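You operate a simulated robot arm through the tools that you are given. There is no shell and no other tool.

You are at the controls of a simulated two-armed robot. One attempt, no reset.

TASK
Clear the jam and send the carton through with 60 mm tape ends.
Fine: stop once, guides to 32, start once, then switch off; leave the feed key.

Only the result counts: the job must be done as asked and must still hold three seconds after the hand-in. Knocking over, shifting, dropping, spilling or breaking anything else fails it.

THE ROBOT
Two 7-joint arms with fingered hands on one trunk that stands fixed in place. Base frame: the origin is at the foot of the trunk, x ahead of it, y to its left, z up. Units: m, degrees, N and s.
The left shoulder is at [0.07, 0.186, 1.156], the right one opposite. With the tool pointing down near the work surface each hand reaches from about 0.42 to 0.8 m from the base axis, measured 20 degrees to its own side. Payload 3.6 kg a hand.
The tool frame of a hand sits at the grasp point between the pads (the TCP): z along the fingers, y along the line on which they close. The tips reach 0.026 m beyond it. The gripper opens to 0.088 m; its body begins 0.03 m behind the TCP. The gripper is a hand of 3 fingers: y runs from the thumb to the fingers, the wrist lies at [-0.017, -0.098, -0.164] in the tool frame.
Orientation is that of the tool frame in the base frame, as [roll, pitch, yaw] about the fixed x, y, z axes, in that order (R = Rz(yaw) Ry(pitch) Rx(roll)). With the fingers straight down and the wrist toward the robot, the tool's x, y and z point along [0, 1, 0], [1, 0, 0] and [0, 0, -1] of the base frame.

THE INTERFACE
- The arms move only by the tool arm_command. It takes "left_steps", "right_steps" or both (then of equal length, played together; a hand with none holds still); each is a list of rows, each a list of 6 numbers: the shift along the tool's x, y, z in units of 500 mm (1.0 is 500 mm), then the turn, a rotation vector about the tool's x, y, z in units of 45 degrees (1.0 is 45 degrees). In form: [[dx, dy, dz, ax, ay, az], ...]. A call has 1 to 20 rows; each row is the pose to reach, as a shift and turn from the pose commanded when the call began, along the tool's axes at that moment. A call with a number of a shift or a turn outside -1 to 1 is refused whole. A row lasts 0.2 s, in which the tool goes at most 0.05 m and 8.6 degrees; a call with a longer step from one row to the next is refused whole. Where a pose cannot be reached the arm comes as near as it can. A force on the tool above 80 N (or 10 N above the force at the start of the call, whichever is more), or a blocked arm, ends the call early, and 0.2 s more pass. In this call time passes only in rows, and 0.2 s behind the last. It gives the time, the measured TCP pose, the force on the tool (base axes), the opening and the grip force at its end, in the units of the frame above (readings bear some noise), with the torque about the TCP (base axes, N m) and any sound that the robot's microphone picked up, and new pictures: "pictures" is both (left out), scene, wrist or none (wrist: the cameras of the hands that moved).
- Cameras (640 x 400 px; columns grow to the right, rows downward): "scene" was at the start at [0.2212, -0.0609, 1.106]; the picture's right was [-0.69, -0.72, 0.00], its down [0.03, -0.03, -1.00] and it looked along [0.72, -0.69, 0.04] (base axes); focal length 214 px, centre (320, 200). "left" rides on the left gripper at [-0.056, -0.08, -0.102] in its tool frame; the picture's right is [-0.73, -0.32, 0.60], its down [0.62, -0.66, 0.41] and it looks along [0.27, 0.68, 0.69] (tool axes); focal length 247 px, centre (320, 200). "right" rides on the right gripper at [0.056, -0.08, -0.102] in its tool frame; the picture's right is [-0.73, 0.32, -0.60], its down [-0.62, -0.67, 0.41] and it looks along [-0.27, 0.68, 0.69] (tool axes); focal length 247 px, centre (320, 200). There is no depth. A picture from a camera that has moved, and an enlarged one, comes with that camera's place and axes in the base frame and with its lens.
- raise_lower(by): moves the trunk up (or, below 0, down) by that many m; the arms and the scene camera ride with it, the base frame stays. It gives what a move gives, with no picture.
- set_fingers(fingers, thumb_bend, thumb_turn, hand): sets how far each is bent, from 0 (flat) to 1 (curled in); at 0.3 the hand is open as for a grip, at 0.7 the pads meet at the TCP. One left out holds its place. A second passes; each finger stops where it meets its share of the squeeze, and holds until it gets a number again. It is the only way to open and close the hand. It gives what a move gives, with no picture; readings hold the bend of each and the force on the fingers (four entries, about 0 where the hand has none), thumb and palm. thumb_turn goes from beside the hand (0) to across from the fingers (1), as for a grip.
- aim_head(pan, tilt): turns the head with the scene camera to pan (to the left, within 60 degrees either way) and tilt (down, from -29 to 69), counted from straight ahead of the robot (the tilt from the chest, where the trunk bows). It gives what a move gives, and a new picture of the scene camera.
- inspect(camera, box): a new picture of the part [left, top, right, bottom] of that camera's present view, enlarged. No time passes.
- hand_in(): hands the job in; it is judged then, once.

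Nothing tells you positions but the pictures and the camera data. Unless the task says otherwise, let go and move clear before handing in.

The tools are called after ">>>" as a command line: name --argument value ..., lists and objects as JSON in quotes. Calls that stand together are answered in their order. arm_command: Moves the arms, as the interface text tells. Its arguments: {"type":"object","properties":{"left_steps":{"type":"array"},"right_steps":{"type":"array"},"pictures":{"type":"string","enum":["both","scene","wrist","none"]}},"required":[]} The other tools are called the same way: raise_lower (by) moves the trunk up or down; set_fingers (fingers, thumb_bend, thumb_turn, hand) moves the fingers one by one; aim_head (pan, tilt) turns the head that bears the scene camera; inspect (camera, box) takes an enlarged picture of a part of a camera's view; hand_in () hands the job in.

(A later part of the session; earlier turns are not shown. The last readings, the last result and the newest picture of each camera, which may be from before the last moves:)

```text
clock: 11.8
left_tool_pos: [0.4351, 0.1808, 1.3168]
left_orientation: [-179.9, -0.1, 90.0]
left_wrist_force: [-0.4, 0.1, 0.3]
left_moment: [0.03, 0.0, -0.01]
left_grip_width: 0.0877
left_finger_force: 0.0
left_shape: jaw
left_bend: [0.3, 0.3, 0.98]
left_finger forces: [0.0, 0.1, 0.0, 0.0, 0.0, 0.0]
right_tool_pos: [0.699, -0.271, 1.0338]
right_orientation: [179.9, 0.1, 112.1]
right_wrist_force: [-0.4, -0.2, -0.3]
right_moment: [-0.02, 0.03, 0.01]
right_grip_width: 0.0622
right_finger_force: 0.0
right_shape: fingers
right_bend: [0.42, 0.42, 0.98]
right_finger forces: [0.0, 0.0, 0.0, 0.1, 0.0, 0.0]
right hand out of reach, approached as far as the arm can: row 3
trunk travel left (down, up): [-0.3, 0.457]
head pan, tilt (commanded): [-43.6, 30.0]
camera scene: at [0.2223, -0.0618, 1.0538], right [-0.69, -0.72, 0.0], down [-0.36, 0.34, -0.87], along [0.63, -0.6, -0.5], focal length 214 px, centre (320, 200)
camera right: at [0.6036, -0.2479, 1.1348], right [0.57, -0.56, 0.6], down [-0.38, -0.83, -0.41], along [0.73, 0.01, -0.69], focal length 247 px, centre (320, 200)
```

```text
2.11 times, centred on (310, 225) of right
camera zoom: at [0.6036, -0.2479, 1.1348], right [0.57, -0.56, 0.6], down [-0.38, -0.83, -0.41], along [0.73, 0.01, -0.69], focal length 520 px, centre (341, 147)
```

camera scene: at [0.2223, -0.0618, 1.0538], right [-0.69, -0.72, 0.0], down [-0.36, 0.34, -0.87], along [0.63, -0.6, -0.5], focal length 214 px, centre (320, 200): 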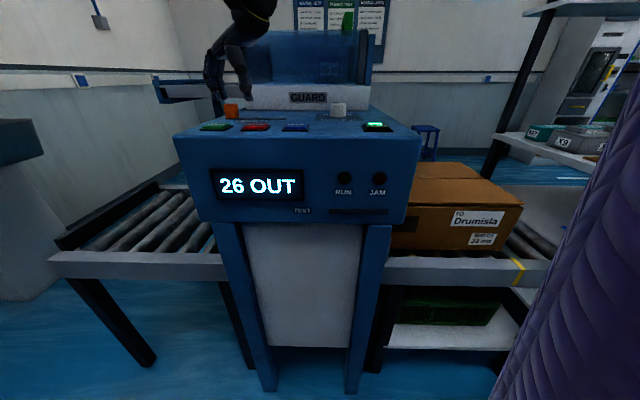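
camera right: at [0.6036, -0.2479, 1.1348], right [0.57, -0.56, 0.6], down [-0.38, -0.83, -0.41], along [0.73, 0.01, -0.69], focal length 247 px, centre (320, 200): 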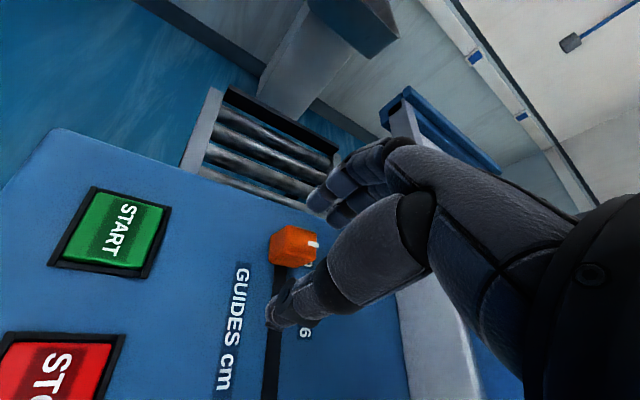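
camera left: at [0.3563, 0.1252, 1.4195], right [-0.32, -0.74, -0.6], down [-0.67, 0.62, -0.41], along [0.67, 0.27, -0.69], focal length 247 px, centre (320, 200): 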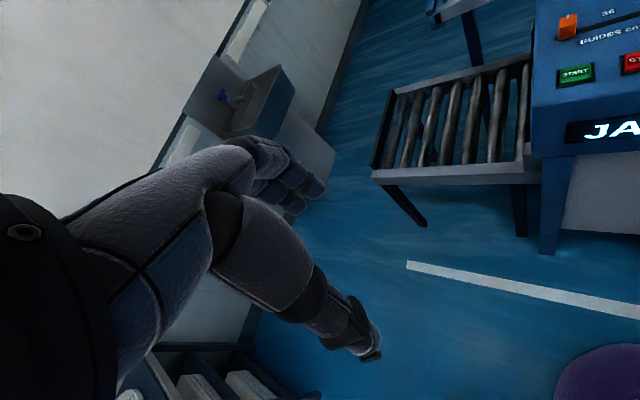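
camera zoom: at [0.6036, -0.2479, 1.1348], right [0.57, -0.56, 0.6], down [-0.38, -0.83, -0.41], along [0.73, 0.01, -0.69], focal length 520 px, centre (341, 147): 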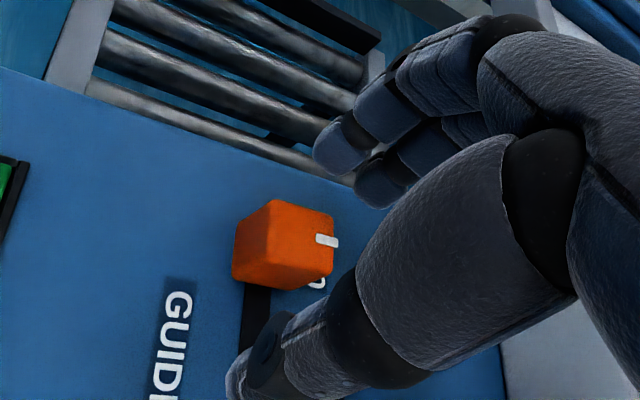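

The hand stops 14 mm short of the knob, but with the fingers fully open they will still reach past it. I'll open wide here and lower so that the fingers sit on the far-left side of the knob and the thumb on the near-right.

>>> set_fingers --hand "right" --fingers 0.3 --thumb_bend 0.4

>>> arm_command --right_steps '[[0, 0, 0.015, 0, 0, 0], [0, 0, 0.03, 0, 0, 0]]' --pictures "both"

>>> inspect --camera "scene" --box '[170, 50, 320, 140]'

>>> inspect --camera "right" --box '[200, 130, 420, 320]'

```text
clock: 12.8
left_tool_pos: [0.4346, 0.1813, 1.3167]
left_orientation: [179.9, 0.0, 90.1]
left_wrist_force: [0.5, 0.7, 0.0]
left_moment: [0.0, -0.03, 0.02]
left_grip_width: 0.0879
left_finger_force: 0.0
left_shape: jaw
left_bend: [0.3, 0.3, 0.98]
left_finger forces: [0.1, 0.0, 0.1, 0.0, 0.0, 0.0]
right_tool_pos: [0.6996, -0.2712, 1.0333]
right_orientation: [180.0, 0.0, 112.2]
right_wrist_force: [0.0, -0.4, -0.1]
right_moment: [0.01, -0.01, 0.03]
right_grip_width: 0.0774
right_finger_force: 0.1
right_shape: fingers
right_bend: [0.3, 0.4, 0.98]
right_finger forces: [0.0, 0.0, 0.0, 0.0, 0.0, 0.0]
trunk travel left (down, up): [-0.3, 0.457]
head pan, tilt (commanded): [-43.6, 30.0]
```

```text
clock: 13.4
left_tool_pos: [0.4335, 0.1808, 1.3169]
left_orientation: [179.9, 0.0, 90.1]
left_wrist_force: [-0.2, 0.2, 1.0]
left_moment: [-0.04, -0.02, -0.01]
left_grip_width: 0.0875
left_finger_force: 0.0
left_shape: jaw
left_bend: [0.3, 0.3, 0.98]
left_finger forces: [0.0, 0.0, 0.1, 0.1, 0.1, 0.0]
right_tool_pos: [0.6975, -0.2725, 1.0186]
right_orientation: [180.0, 0.0, 112.2]
right_wrist_force: [0.5, 0.0, 0.4]
right_moment: [0.01, 0.0, 0.01]
right_grip_width: 0.0774
right_finger_force: 0.1
right_shape: fingers
right_bend: [0.3, 0.4, 0.98]
right_finger forces: [0.1, 0.0, 0.1, 0.0, 0.0, 0.1]
trunk travel left (down, up): [-0.3, 0.457]
head pan, tilt (commanded): [-43.6, 30.0]
camera scene: at [0.2225, -0.0619, 1.0537], right [-0.69, -0.72, 0.0], down [-0.36, 0.34, -0.87], along [0.63, -0.6, -0.5], focal length 214 px, centre (320, 200)
camera right: at [0.602, -0.2482, 1.1192], right [0.57, -0.56, 0.6], down [-0.38, -0.83, -0.41], along [0.73, 0.01, -0.69], focal length 247 px, centre (320, 200)
```

scene: 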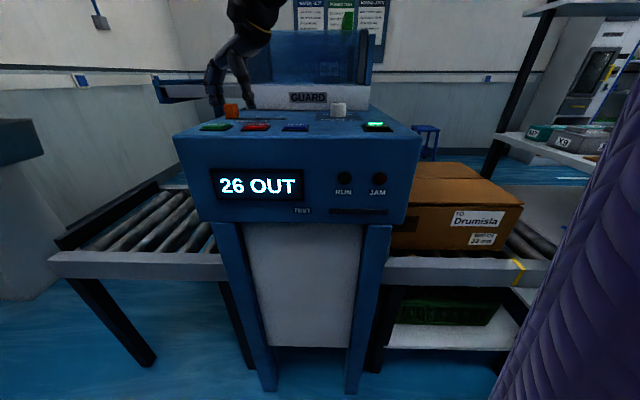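
right: 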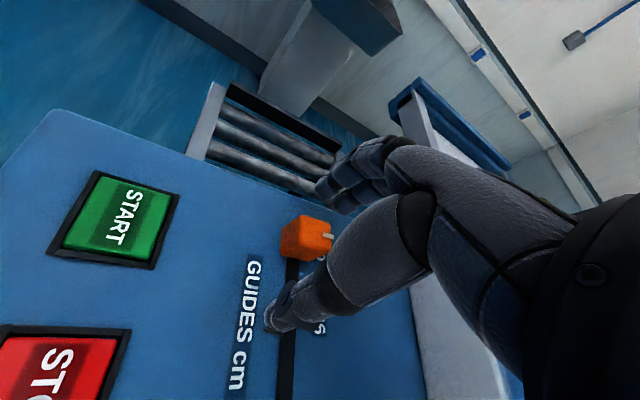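

```text
4.27 times, centred on (245, 95) of scene
camera zoom: at [0.2225, -0.0619, 1.0537], right [-0.69, -0.72, 0.0], down [-0.36, 0.34, -0.87], along [0.63, -0.6, -0.5], focal length 915 px, centre (640, 648)
```

zoom: 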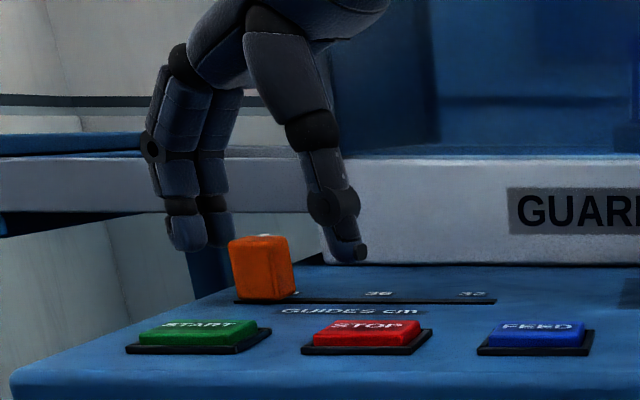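

```text
2.11 times, centred on (310, 225) of right
camera zoom: at [0.602, -0.2482, 1.1192], right [0.57, -0.56, 0.6], down [-0.38, -0.83, -0.41], along [0.73, 0.01, -0.69], focal length 520 px, centre (341, 147)
```

zoom: 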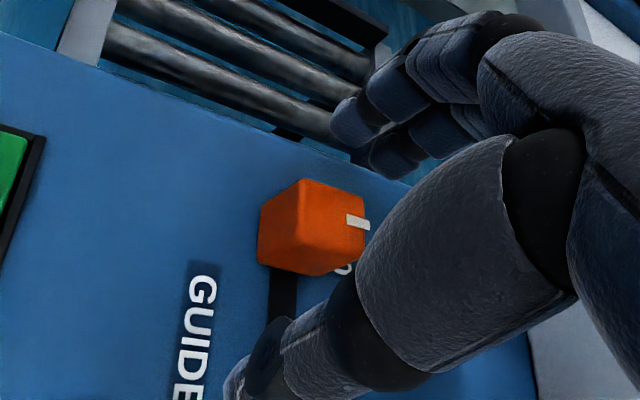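

The fingers are just left of the knob and the thumb right of it. I'll shift 7 mm toward the front so both fingers face the knob's left side, and lower about 18 mm.

>>> arm_command --right_steps '[[0.0146, 0, 0, 0, 0, 0], [0.0146, 0, 0.012, 0, 0, 0], [0.0146, 0, 0.024, 0, 0, 0], [0.0146, 0, 0.034, 0, 0, 0]]' --pictures "both"

>>> inspect --camera "scene" --box '[170, 50, 320, 140]'

>>> inspect --camera "right" --box '[200, 130, 420, 320]'

```text
clock: 14.4
left_tool_pos: [0.4344, 0.1814, 1.3169]
left_orientation: [-179.9, 0.0, 90.2]
left_wrist_force: [0.3, -0.1, -0.2]
left_moment: [0.03, 0.01, -0.02]
left_grip_width: 0.0876
left_finger_force: 0.1
left_shape: jaw
left_bend: [0.3, 0.3, 0.98]
left_finger forces: [0.0, 0.0, 0.0, 0.1, 0.0, 0.0]
right_tool_pos: [0.6936, -0.2646, 1.002]
right_orientation: [179.9, -0.1, 112.0]
right_wrist_force: [-0.7, 0.3, 0.2]
right_moment: [0.01, 0.02, 0.0]
right_grip_width: 0.0775
right_finger_force: 0.1
right_shape: fingers
right_bend: [0.3, 0.4, 0.98]
right_finger forces: [0.0, 0.1, 0.0, 0.1, 0.0, 0.1]
right hand out of reach, approached as far as the arm can: row 3, 4
trunk travel left (down, up): [-0.3, 0.457]
head pan, tilt (commanded): [-43.6, 30.0]
camera scene: at [0.2225, -0.0619, 1.0537], right [-0.69, -0.72, 0.0], down [-0.36, 0.34, -0.87], along [0.63, -0.6, -0.5], focal length 214 px, centre (320, 200)
camera right: at [0.5973, -0.2417, 1.1022], right [0.57, -0.56, 0.6], down [-0.38, -0.83, -0.41], along [0.73, 0.01, -0.69], focal length 247 px, centre (320, 200)
```

scene: 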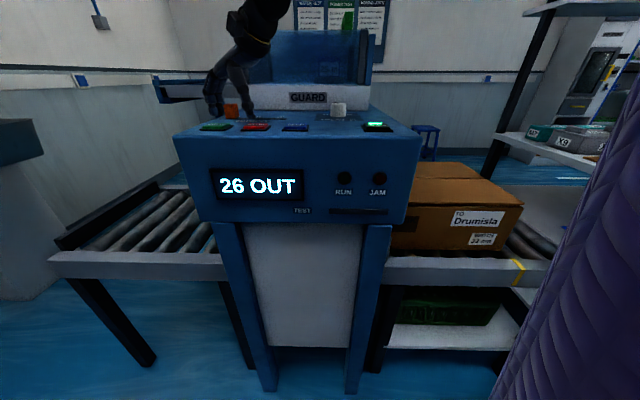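
right: 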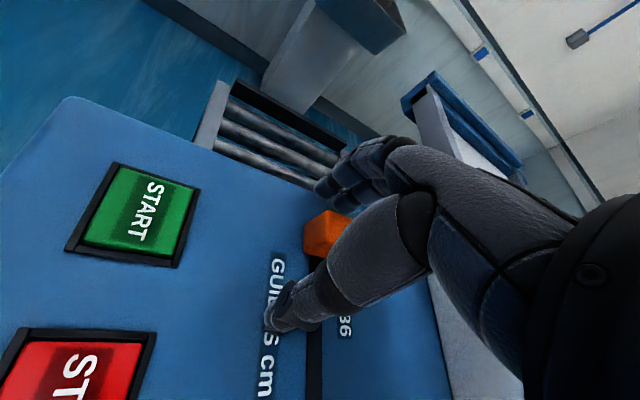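

```text
4.27 times, centred on (245, 95) of scene
camera zoom: at [0.2225, -0.0619, 1.0537], right [-0.69, -0.72, 0.0], down [-0.36, 0.34, -0.87], along [0.63, -0.6, -0.5], focal length 915 px, centre (640, 648)
```

zoom: 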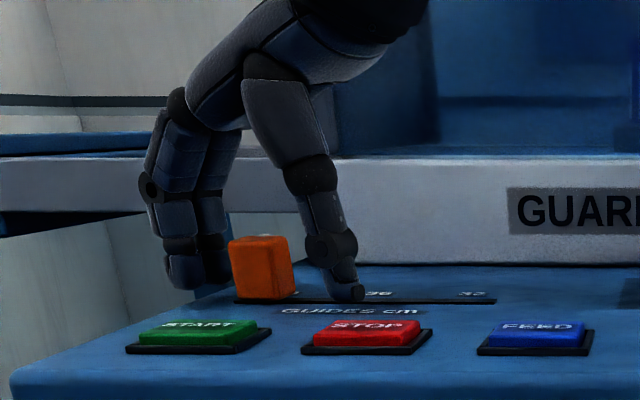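

```text
2.11 times, centred on (310, 225) of right
camera zoom: at [0.5973, -0.2417, 1.1022], right [0.57, -0.56, 0.6], down [-0.38, -0.83, -0.41], along [0.73, 0.01, -0.69], focal length 520 px, centre (341, 147)
```

zoom: 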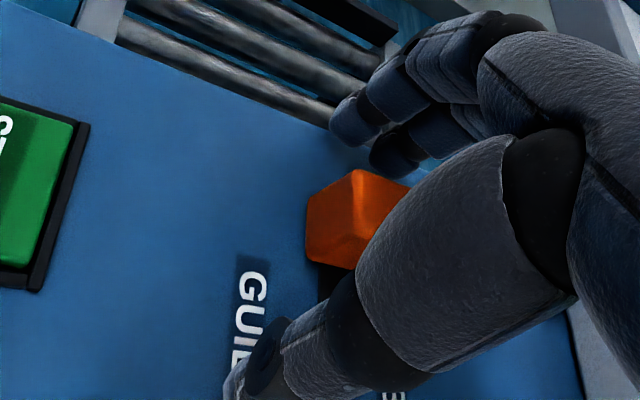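

The fingers are now low beside the knob's left face and the thumb is on its right. I'll drag along the slot toward 36 and watch the knob follow.

>>> arm_command --right_steps '[[-0.0098, -0.023, 0, 0, 0, 0], [-0.0197, -0.046, 0, 0, 0, 0], [-0.0295, -0.069, 0, 0, 0, 0], [-0.0393, -0.0919, 0, 0, 0, 0]]' --pictures "both"

>>> inspect --camera "scene" --box '[170, 50, 320, 140]'

>>> inspect --camera "right" --box '[200, 130, 420, 320]'

```text
clock: 15.4
left_tool_pos: [0.4336, 0.1807, 1.3171]
left_orientation: [180.0, 0.1, 90.1]
left_wrist_force: [-0.2, 0.8, 0.7]
left_moment: [-0.03, 0.01, -0.04]
left_grip_width: 0.0878
left_finger_force: 0.1
left_shape: jaw
left_bend: [0.3, 0.3, 0.98]
left_finger forces: [0.0, 0.0, 0.1, 0.0, 0.1, 0.0]
right_tool_pos: [0.6586, -0.3003, 1.0015]
right_orientation: [-179.9, 0.0, 112.1]
right_wrist_force: [0.8, -0.6, -0.4]
right_moment: [0.02, 0.01, 0.01]
right_grip_width: 0.0781
right_finger_force: 0.6
right_shape: fingers
right_bend: [0.3, 0.4, 0.98]
right_finger forces: [0.0, 0.9, 0.0, 0.0, 0.0, 0.1]
trunk travel left (down, up): [-0.3, 0.457]
head pan, tilt (commanded): [-43.6, 30.0]
camera scene: at [0.2224, -0.0619, 1.0537], right [-0.69, -0.72, 0.0], down [-0.36, 0.34, -0.87], along [0.63, -0.6, -0.5], focal length 214 px, centre (320, 200)
camera right: at [0.5624, -0.2768, 1.1022], right [0.57, -0.56, 0.6], down [-0.38, -0.83, -0.41], along [0.73, 0.01, -0.69], focal length 247 px, centre (320, 200)
```

scene: 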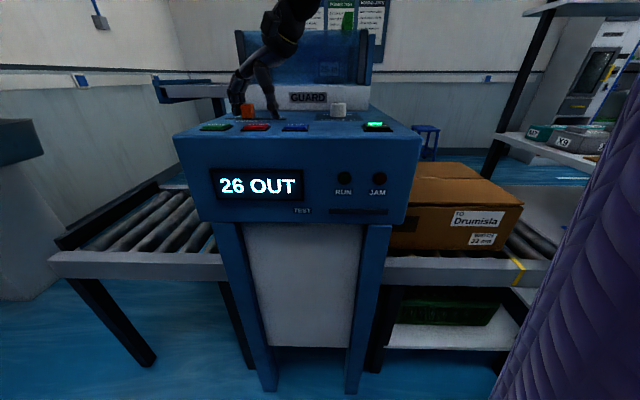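
right: 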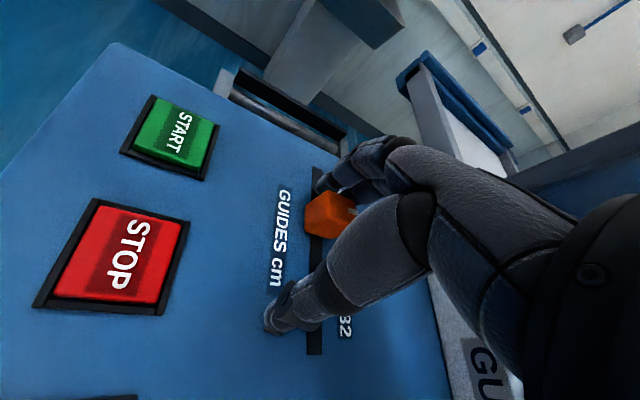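

```text
4.27 times, centred on (245, 95) of scene
camera zoom: at [0.2224, -0.0619, 1.0537], right [-0.69, -0.72, 0.0], down [-0.36, 0.34, -0.87], along [0.63, -0.6, -0.5], focal length 915 px, centre (640, 648)
```

zoom: 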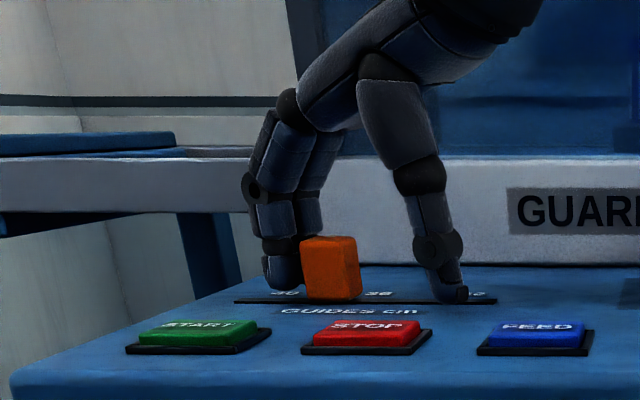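

```text
2.11 times, centred on (310, 225) of right
camera zoom: at [0.5624, -0.2768, 1.1022], right [0.57, -0.56, 0.6], down [-0.38, -0.83, -0.41], along [0.73, 0.01, -0.69], focal length 520 px, centre (341, 147)
```

zoom: 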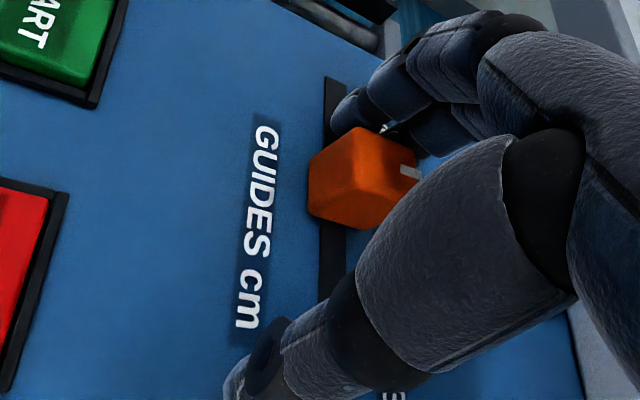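

The knob follows the fingers with about 1 N and sits roughly 68 mm from the 32 mark. I'll drag another 55 mm and check again.

>>> arm_command --right_steps '[[-0.0098, -0.023, 0, 0, 0, 0], [-0.0197, -0.046, 0, 0, 0, 0], [-0.0295, -0.069, 0, 0, 0, 0], [-0.0385, -0.0899, 0, 0, 0, 0], [-0.0433, -0.1011, 0, 0, 0, 0]]' --pictures "both"

>>> inspect --camera "scene" --box '[200, 70, 320, 140]'

>>> inspect --camera "right" --box '[240, 130, 420, 320]'

>>> inspect --camera "left" --box '[540, 0, 640, 80]'

```text
clock: 16.6
left_tool_pos: [0.4342, 0.1803, 1.3169]
left_orientation: [180.0, -0.1, 90.1]
left_wrist_force: [0.7, -0.2, 0.3]
left_moment: [0.03, -0.02, 0.03]
left_grip_width: 0.0876
left_finger_force: 0.0
left_shape: jaw
left_bend: [0.3, 0.3, 0.98]
left_finger forces: [0.1, 0.0, 0.0, 0.1, 0.1, 0.0]
right_tool_pos: [0.6175, -0.3385, 1.0021]
right_orientation: [-179.8, -0.1, 112.1]
right_wrist_force: [-0.8, -1.1, 0.4]
right_moment: [-0.01, 0.0, -0.01]
right_grip_width: 0.0778
right_finger_force: 0.1
right_shape: fingers
right_bend: [0.3, 0.4, 0.98]
right_finger forces: [0.0, 0.0, 0.0, 0.0, 0.1, 0.0]
trunk travel left (down, up): [-0.3, 0.457]
head pan, tilt (commanded): [-43.6, 30.0]
camera scene: at [0.2223, -0.062, 1.0538], right [-0.69, -0.72, 0.0], down [-0.36, 0.34, -0.87], along [0.63, -0.6, -0.5], focal length 214 px, centre (320, 200)
camera right: at [0.5228, -0.3161, 1.103], right [0.57, -0.56, 0.6], down [-0.38, -0.83, -0.41], along [0.73, 0.01, -0.69], focal length 247 px, centre (320, 200)
```

scene: 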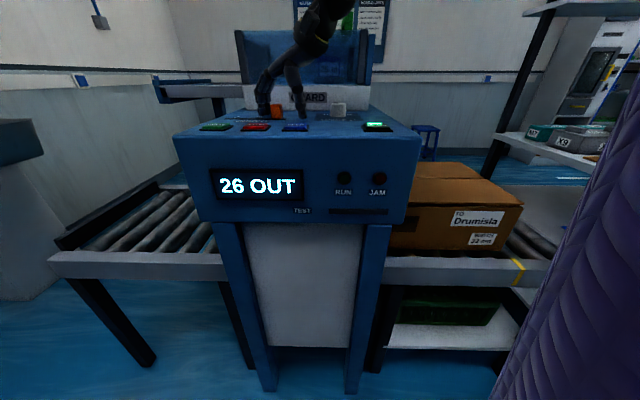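
right: 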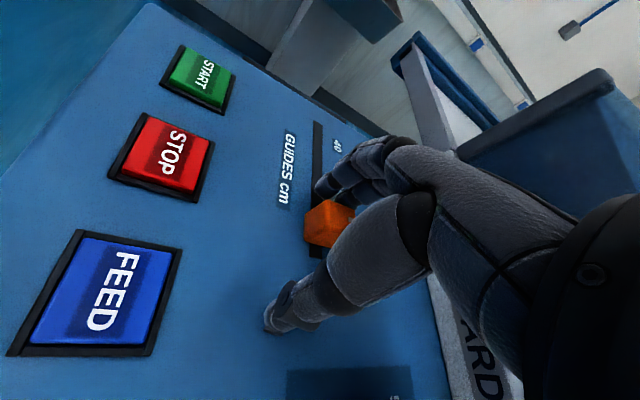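

```text
5.33 times, centred on (260, 105) of scene
camera zoom: at [0.2223, -0.062, 1.0538], right [-0.69, -0.72, 0.0], down [-0.36, 0.34, -0.87], along [0.63, -0.6, -0.5], focal length 1144 px, centre (640, 707)
```

zoom: 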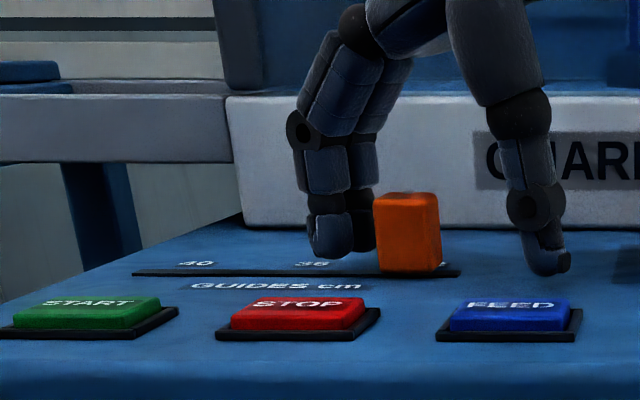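

```text
2.11 times, centred on (330, 225) of right
camera zoom: at [0.5228, -0.3161, 1.103], right [0.57, -0.56, 0.6], down [-0.38, -0.83, -0.41], along [0.73, 0.01, -0.69], focal length 520 px, centre (299, 147)
```

zoom: 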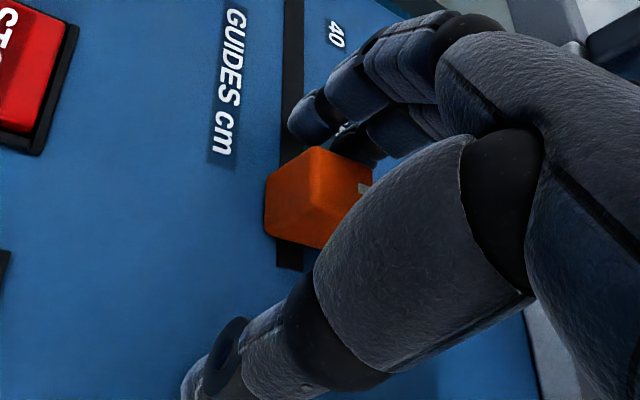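

```text
5.00 times, centred on (590, 40) of left
camera zoom: at [0.3558, 0.1232, 1.4199], right [-0.32, -0.73, -0.6], down [-0.67, 0.62, -0.41], along [0.68, 0.27, -0.69], focal length 1235 px, centre (-1030, 1000)
```

zoom: 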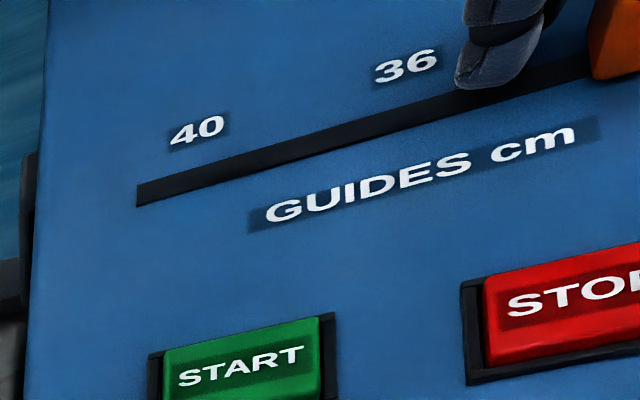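

The knob now sits at about the 32 mark, perhaps a couple of millimetres short, but the hand hides it. I'll lift straight up to get a clear view.

>>> arm_command --right_steps '[[0.004, 0.01, -0.02, 0, 0, 0], [0.004, 0.01, -0.1, 0, 0, 0], [0, -0.05, -0.18, 0, 0, 0], [0, -0.13, -0.22, 0, 0, 0], [0, -0.2, -0.26, 0, 0, 0]]' --pictures "both"

>>> inspect --camera "scene" --box '[200, 80, 350, 140]'

>>> inspect --camera "right" --box '[160, 100, 420, 320]'

```text
clock: 17.8
left_tool_pos: [0.4337, 0.1808, 1.3174]
left_orientation: [-180.0, 0.0, 90.1]
left_wrist_force: [-0.4, -0.6, -0.8]
left_moment: [0.0, 0.02, 0.0]
left_grip_width: 0.0877
left_finger_force: 0.0
left_shape: jaw
left_bend: [0.3, 0.3, 0.98]
left_finger forces: [0.1, 0.1, 0.0, 0.1, 0.1, 0.1]
right_tool_pos: [0.5256, -0.3759, 1.1343]
right_orientation: [-180.0, -0.1, 112.0]
right_wrist_force: [-0.1, -0.3, -0.2]
right_moment: [-0.03, -0.01, 0.01]
right_grip_width: 0.0777
right_finger_force: 0.0
right_shape: fingers
right_bend: [0.3, 0.4, 0.98]
right_finger forces: [0.0, 0.0, 0.0, 0.0, 0.0, 0.0]
trunk travel left (down, up): [-0.3, 0.457]
head pan, tilt (commanded): [-43.6, 30.0]
camera scene: at [0.2217, -0.062, 1.0539], right [-0.69, -0.72, 0.0], down [-0.36, 0.34, -0.87], along [0.63, -0.6, -0.5], focal length 214 px, centre (320, 200)
camera right: at [0.4296, -0.3533, 1.2349], right [0.57, -0.56, 0.6], down [-0.38, -0.83, -0.41], along [0.73, 0.01, -0.69], focal length 247 px, centre (320, 200)
```

scene: 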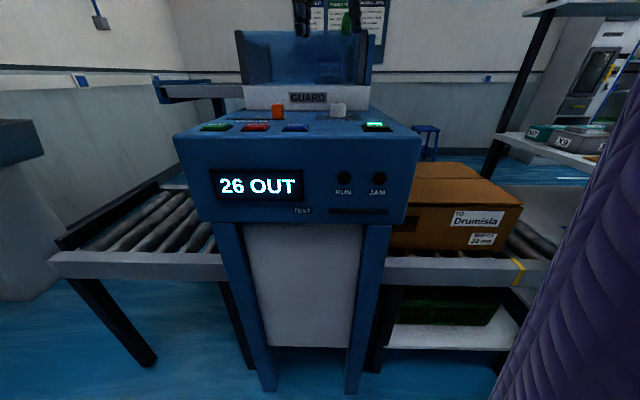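
right: 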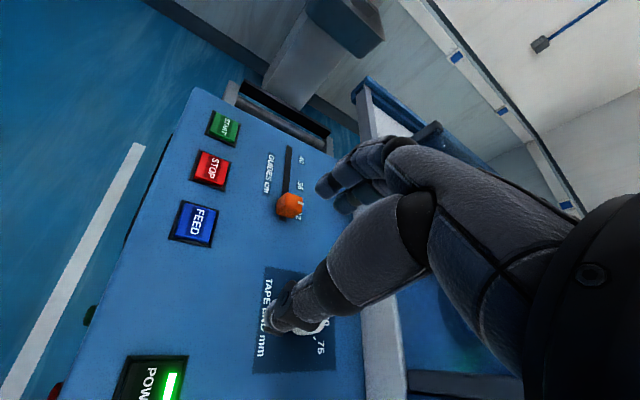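

```text
4.27 times, centred on (275, 110) of scene
camera zoom: at [0.2217, -0.062, 1.0539], right [-0.69, -0.72, 0.0], down [-0.36, 0.34, -0.87], along [0.63, -0.6, -0.5], focal length 915 px, centre (512, 584)
```

zoom: 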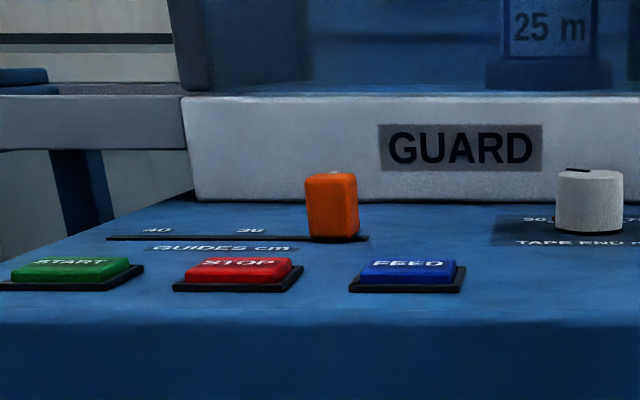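

```text
1.82 times, centred on (290, 210) of right
camera zoom: at [0.4296, -0.3533, 1.2349], right [0.57, -0.56, 0.6], down [-0.38, -0.83, -0.41], along [0.73, 0.01, -0.69], focal length 449 px, centre (374, 182)
```

zoom: 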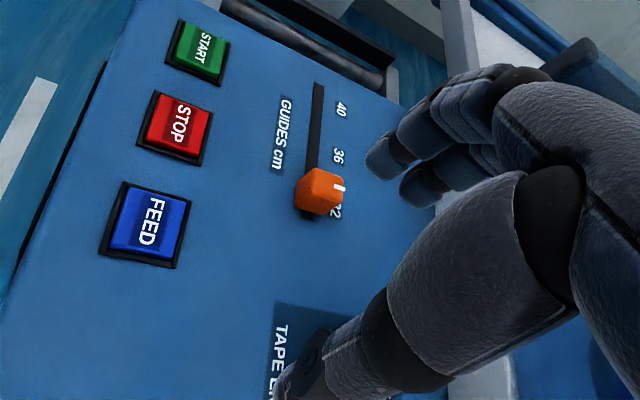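

The slot shows nearly equal margins to what the knob had at the 40 end, so it is close to 32. I'll zoom in from the wrist camera to measure the pointer against the 32 label.

>>> inspect --camera "right" --box '[260, 140, 330, 230]'

>>> inspect --camera "scene" --box '[215, 95, 305, 130]'

```text
4.44 times, centred on (295, 185) of right
camera zoom: at [0.4296, -0.3533, 1.2349], right [0.57, -0.56, 0.6], down [-0.38, -0.83, -0.41], along [0.73, 0.01, -0.69], focal length 1098 px, centre (431, 267)
```

zoom: 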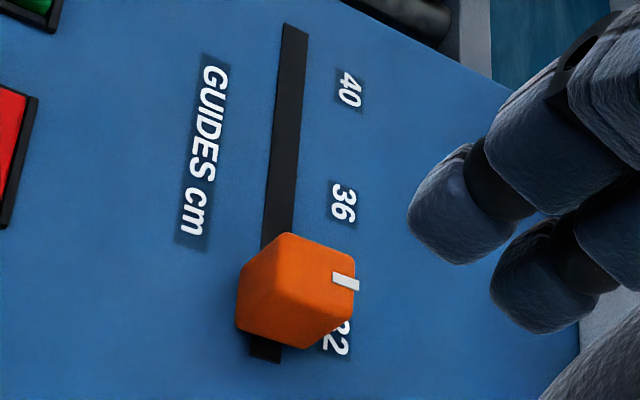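

```text
7.11 times, centred on (260, 112) of scene
camera zoom: at [0.2217, -0.062, 1.0539], right [-0.69, -0.72, 0.0], down [-0.36, 0.34, -0.87], along [0.63, -0.6, -0.5], focal length 1525 px, centre (747, 822)
```

zoom: 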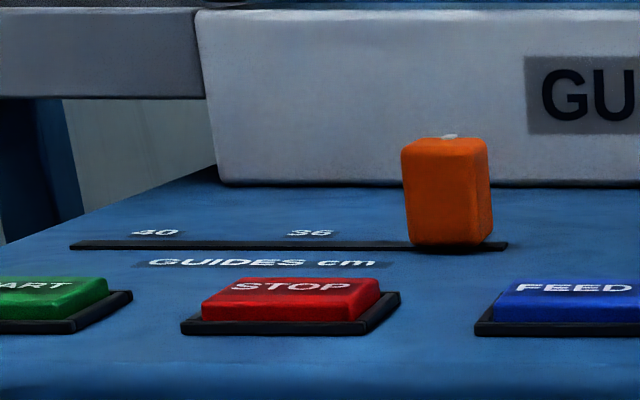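

The pointer measures within about 1 mm of the 32 label, so the guides are set. Next is the tape-end dial near (0.576, -0.4535); I'll move above it with the hand half open.

>>> set_fingers --hand "right" --fingers 0.42 --thumb_bend 0.42

>>> arm_command --right_steps '[[-0.06, 0.012, 0.036, 0, 0, 0], [-0.12, 0.024, 0.072, 0, 0, 0], [-0.182, 0.035, 0.108, 0, 0, 0]]' --pictures "both"

>>> inspect --camera "scene" --box '[270, 60, 420, 140]'

>>> inspect --camera "right" --box '[220, 180, 400, 330]'

```text
clock: 18.8
left_tool_pos: [0.4345, 0.1815, 1.3174]
left_orientation: [-179.9, -0.1, 90.2]
left_wrist_force: [0.7, 0.3, -0.3]
left_moment: [0.0, -0.04, 0.0]
left_grip_width: 0.0875
left_finger_force: 0.1
left_shape: jaw
left_bend: [0.3, 0.3, 0.98]
left_finger forces: [0.0, 0.1, 0.0, 0.1, 0.0, 0.1]
right_tool_pos: [0.5268, -0.3756, 1.1341]
right_orientation: [180.0, 0.0, 112.1]
right_wrist_force: [0.0, 0.8, 0.0]
right_moment: [-0.03, 0.01, -0.02]
right_grip_width: 0.0631
right_finger_force: 0.1
right_shape: fingers
right_bend: [0.42, 0.42, 0.98]
right_finger forces: [0.1, 0.0, 0.0, 0.1, 0.1, 0.0]
trunk travel left (down, up): [-0.3, 0.457]
head pan, tilt (commanded): [-43.6, 30.0]
```

```text
clock: 19.6
left_tool_pos: [0.4358, 0.1795, 1.3172]
left_orientation: [-179.9, 0.0, 90.1]
left_wrist_force: [0.3, -0.2, 0.3]
left_moment: [-0.02, 0.03, 0.01]
left_grip_width: 0.0875
left_finger_force: 0.1
left_shape: jaw
left_bend: [0.3, 0.3, 0.98]
left_finger forces: [0.0, 0.0, 0.0, 0.0, 0.0, 0.1]
right_tool_pos: [0.5775, -0.4555, 1.0776]
right_orientation: [179.9, 0.0, 112.1]
right_wrist_force: [0.1, 0.0, -0.2]
right_moment: [-0.02, 0.03, 0.01]
right_grip_width: 0.0631
right_finger_force: 0.2
right_shape: fingers
right_bend: [0.42, 0.42, 0.98]
right_finger forces: [0.1, 0.1, 0.0, 0.1, 0.0, 0.0]
trunk travel left (down, up): [-0.3, 0.457]
head pan, tilt (commanded): [-43.6, 30.0]
camera scene: at [0.223, -0.0623, 1.0535], right [-0.69, -0.72, 0.0], down [-0.36, 0.35, -0.87], along [0.63, -0.6, -0.5], focal length 214 px, centre (320, 200)
camera right: at [0.4819, -0.433, 1.1785], right [0.57, -0.56, 0.6], down [-0.38, -0.83, -0.41], along [0.73, 0.01, -0.69], focal length 247 px, centre (320, 200)
```

scene: 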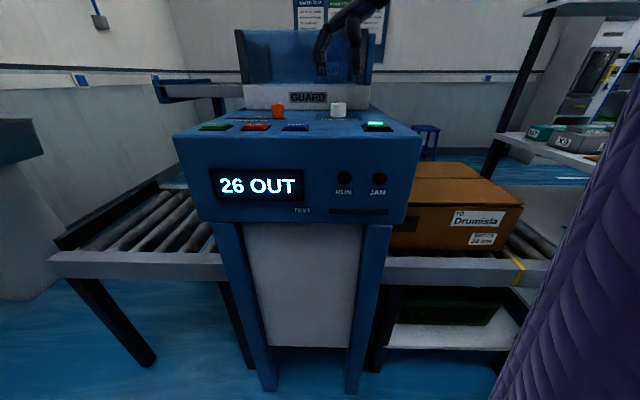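
right: 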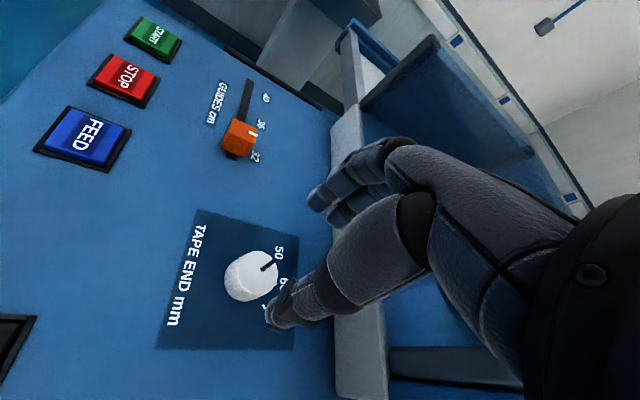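

```text
4.27 times, centred on (345, 100) of scene
camera zoom: at [0.223, -0.0623, 1.0535], right [-0.69, -0.72, 0.0], down [-0.36, 0.35, -0.87], along [0.63, -0.6, -0.5], focal length 915 px, centre (213, 627)
```

zoom: 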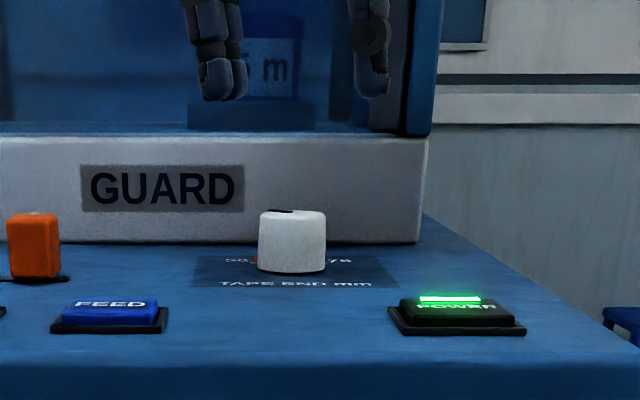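

```text
2.67 times, centred on (310, 255) of right
camera zoom: at [0.4819, -0.433, 1.1785], right [0.57, -0.56, 0.6], down [-0.38, -0.83, -0.41], along [0.73, 0.01, -0.69], focal length 659 px, centre (347, 53)
```

zoom: 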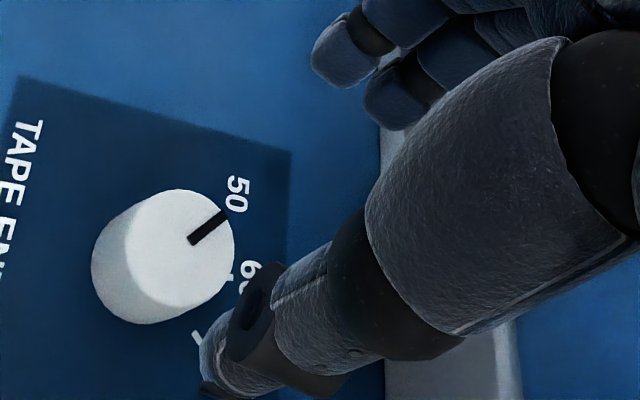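

The dial top is centred near (0.5735, -0.452) with its index at 50, and the TCP is about 4 mm off. I'll correct that and descend to just above the dial.

>>> arm_command --right_steps '[[0.004, -0.002, 0.035, 0, 0, 0], [0.0086, -0.0052, 0.07, 0, 0, 0], [0.0086, -0.0052, 0.105, 0, 0, 0]]' --pictures "both"

>>> inspect --camera "scene" --box '[290, 70, 400, 140]'

>>> inspect --camera "right" --box '[220, 160, 400, 310]'

```text
clock: 20.4
left_tool_pos: [0.4356, 0.1809, 1.317]
left_orientation: [180.0, -0.1, 90.1]
left_wrist_force: [0.2, 0.2, 0.2]
left_moment: [0.02, 0.01, 0.0]
left_grip_width: 0.0877
left_finger_force: 0.0
left_shape: jaw
left_bend: [0.3, 0.3, 0.98]
left_finger forces: [0.0, 0.0, 0.0, 0.0, 0.0, 0.0]
right_tool_pos: [0.5708, -0.4522, 1.0238]
right_orientation: [180.0, -0.1, 112.0]
right_wrist_force: [0.3, 0.0, 0.4]
right_moment: [0.0, 0.0, 0.0]
right_grip_width: 0.0633
right_finger_force: 0.1
right_shape: fingers
right_bend: [0.42, 0.42, 0.98]
right_finger forces: [0.1, 0.0, 0.0, 0.1, 0.1, 0.0]
trunk travel left (down, up): [-0.3, 0.457]
head pan, tilt (commanded): [-43.6, 30.0]
camera scene: at [0.2226, -0.0622, 1.0536], right [-0.69, -0.72, 0.0], down [-0.36, 0.35, -0.87], along [0.63, -0.6, -0.5], focal length 214 px, centre (320, 200)
camera right: at [0.4761, -0.4289, 1.1253], right [0.57, -0.56, 0.6], down [-0.38, -0.83, -0.41], along [0.73, 0.01, -0.69], focal length 247 px, centre (320, 200)
```

scene: 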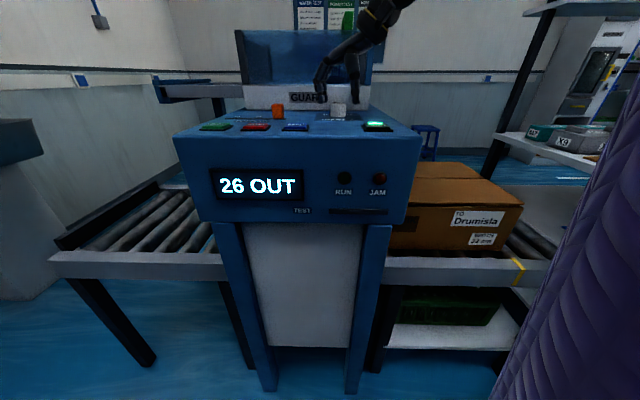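
right: 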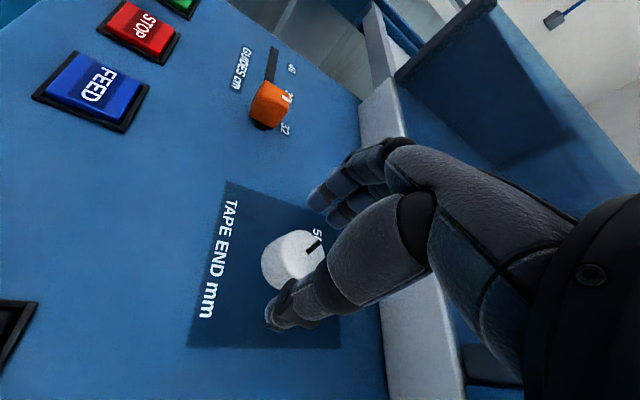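

```text
5.71 times, centred on (345, 105) of scene
camera zoom: at [0.2226, -0.0622, 1.0536], right [-0.69, -0.72, 0.0], down [-0.36, 0.35, -0.87], along [0.63, -0.6, -0.5], focal length 1226 px, centre (177, 743)
```

zoom: 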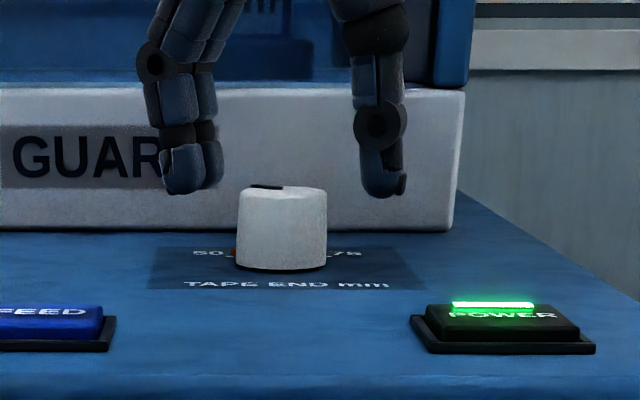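

```text
2.67 times, centred on (310, 235) of right
camera zoom: at [0.4761, -0.4289, 1.1253], right [0.57, -0.56, 0.6], down [-0.38, -0.83, -0.41], along [0.73, 0.01, -0.69], focal length 659 px, centre (347, 107)
```

zoom: 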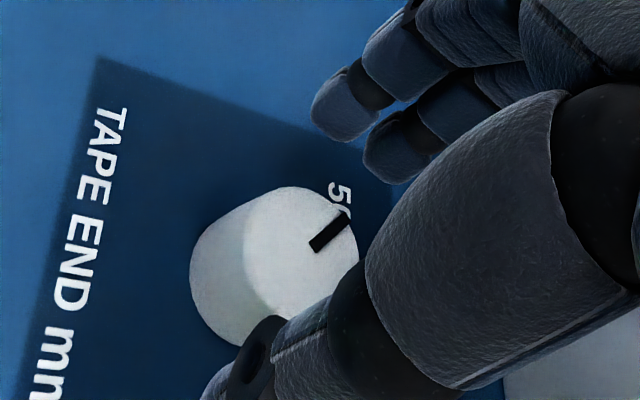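

The fingers straddle the dial; the TCP is about 3 mm off along the closing line. I'll correct that and lower so the tips stand just above the panel.

>>> arm_command --right_steps '[[-0.001, 0.006, 0.01, 0, 0, 0], [-0.001, 0.006, 0.025, 0, 0, 0], [-0.001, 0.006, 0.04, 0, 0, 0], [-0.001, 0.006, 0.05, 0, 0, 0]]' --pictures "both"

>>> inspect --camera "scene" --box '[290, 70, 400, 140]'

>>> inspect --camera "right" --box '[220, 160, 400, 310]'

```text
clock: 21.4
left_tool_pos: [0.4341, 0.1809, 1.3166]
left_orientation: [-179.9, 0.0, 90.1]
left_wrist_force: [-0.5, -0.2, -0.4]
left_moment: [0.0, -0.01, 0.02]
left_grip_width: 0.0875
left_finger_force: 0.0
left_shape: jaw
left_bend: [0.3, 0.3, 0.98]
left_finger forces: [0.0, 0.1, 0.0, 0.1, 0.1, 0.0]
right_tool_pos: [0.5767, -0.4494, 1.0015]
right_orientation: [179.9, 0.0, 112.1]
right_wrist_force: [0.8, 0.2, 0.1]
right_moment: [-0.02, -0.01, 0.01]
right_grip_width: 0.0631
right_finger_force: 0.1
right_shape: fingers
right_bend: [0.42, 0.42, 0.98]
right_finger forces: [0.0, 0.0, 0.1, 0.0, 0.0, 0.0]
trunk travel left (down, up): [-0.3, 0.457]
head pan, tilt (commanded): [-43.6, 30.0]
camera scene: at [0.2224, -0.0619, 1.0537], right [-0.69, -0.72, 0.0], down [-0.36, 0.34, -0.87], along [0.63, -0.6, -0.5], focal length 214 px, centre (320, 200)
camera right: at [0.4797, -0.4277, 1.1013], right [0.57, -0.56, 0.6], down [-0.38, -0.83, -0.41], along [0.73, 0.01, -0.69], focal length 247 px, centre (320, 200)
```

scene: 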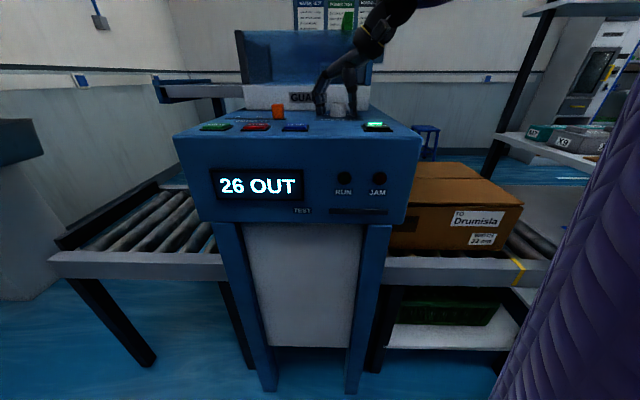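
right: 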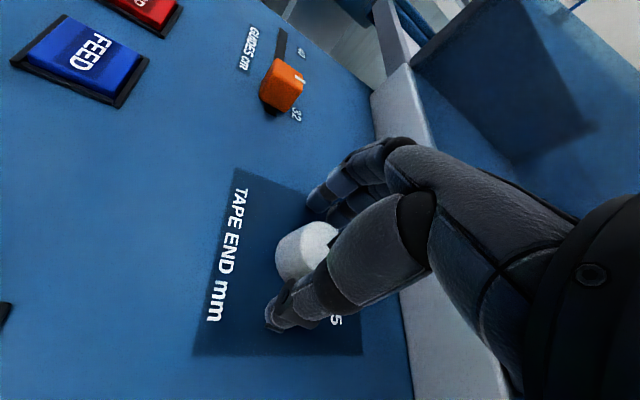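

```text
5.71 times, centred on (345, 105) of scene
camera zoom: at [0.2224, -0.0619, 1.0537], right [-0.69, -0.72, 0.0], down [-0.36, 0.34, -0.87], along [0.63, -0.6, -0.5], focal length 1226 px, centre (177, 743)
```

zoom: 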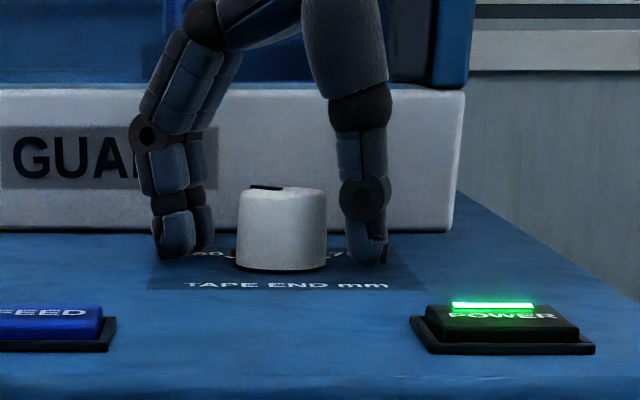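

```text
2.67 times, centred on (310, 235) of right
camera zoom: at [0.4797, -0.4277, 1.1013], right [0.57, -0.56, 0.6], down [-0.38, -0.83, -0.41], along [0.73, 0.01, -0.69], focal length 659 px, centre (347, 107)
```

zoom: 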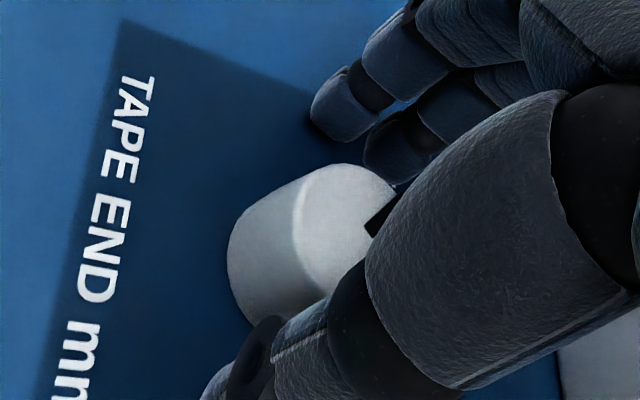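

The fingers and thumb are on either side of the dial with the tips just above the panel. I'll close onto the dial.

>>> set_fingers --hand "right" --fingers 0.65 --thumb_bend 0.65

>>> inspect --camera "scene" --box '[290, 70, 400, 140]'

>>> inspect --camera "right" --box '[220, 160, 400, 310]'

```text
clock: 22.4
left_tool_pos: [0.4349, 0.1802, 1.3169]
left_orientation: [-179.9, 0.0, 90.1]
left_wrist_force: [0.0, 0.4, 0.2]
left_moment: [0.03, -0.03, 0.02]
left_grip_width: 0.0874
left_finger_force: 0.1
left_shape: jaw
left_bend: [0.3, 0.3, 0.98]
left_finger forces: [0.1, 0.0, 0.0, 0.0, 0.0, 0.1]
right_tool_pos: [0.5743, -0.4514, 0.9994]
right_orientation: [-180.0, 0.0, 112.0]
right_wrist_force: [-3.3, -2.0, -1.2]
right_moment: [0.01, 0.02, 0.05]
right_grip_width: 0.029
right_finger_force: 7.0
right_shape: fingers
right_bend: [0.61, 0.57, 0.97]
right_finger forces: [3.6, 2.7, 0.0, 0.0, 8.4, 0.0]
trunk travel left (down, up): [-0.3, 0.457]
head pan, tilt (commanded): [-43.6, 30.0]
```

```text
5.71 times, centred on (345, 105) of scene
camera zoom: at [0.2222, -0.0621, 1.0537], right [-0.69, -0.72, 0.0], down [-0.36, 0.34, -0.87], along [0.63, -0.6, -0.5], focal length 1226 px, centre (177, 743)
```

zoom: 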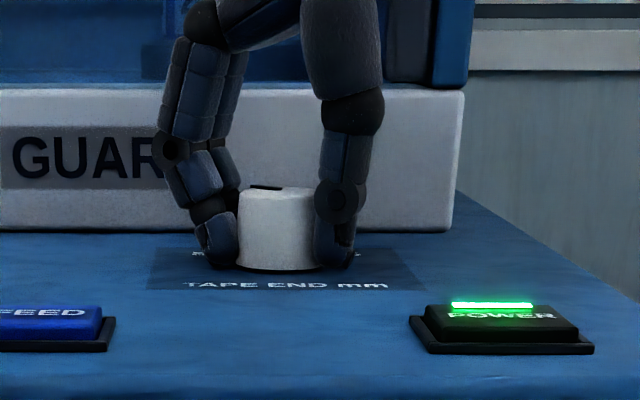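

```text
2.67 times, centred on (310, 235) of right
camera zoom: at [0.4794, -0.428, 1.1011], right [0.57, -0.56, 0.6], down [-0.38, -0.83, -0.41], along [0.73, 0.01, -0.69], focal length 659 px, centre (347, 107)
```

zoom: 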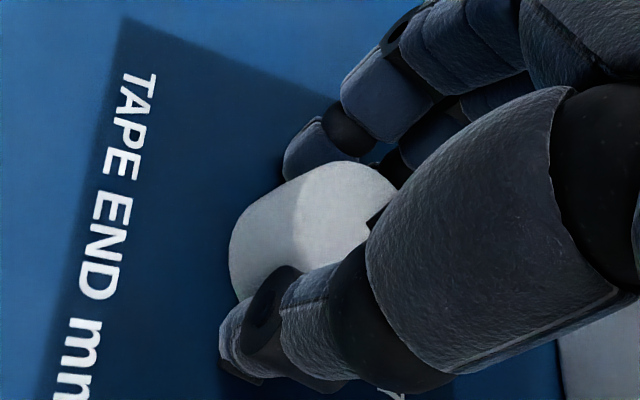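

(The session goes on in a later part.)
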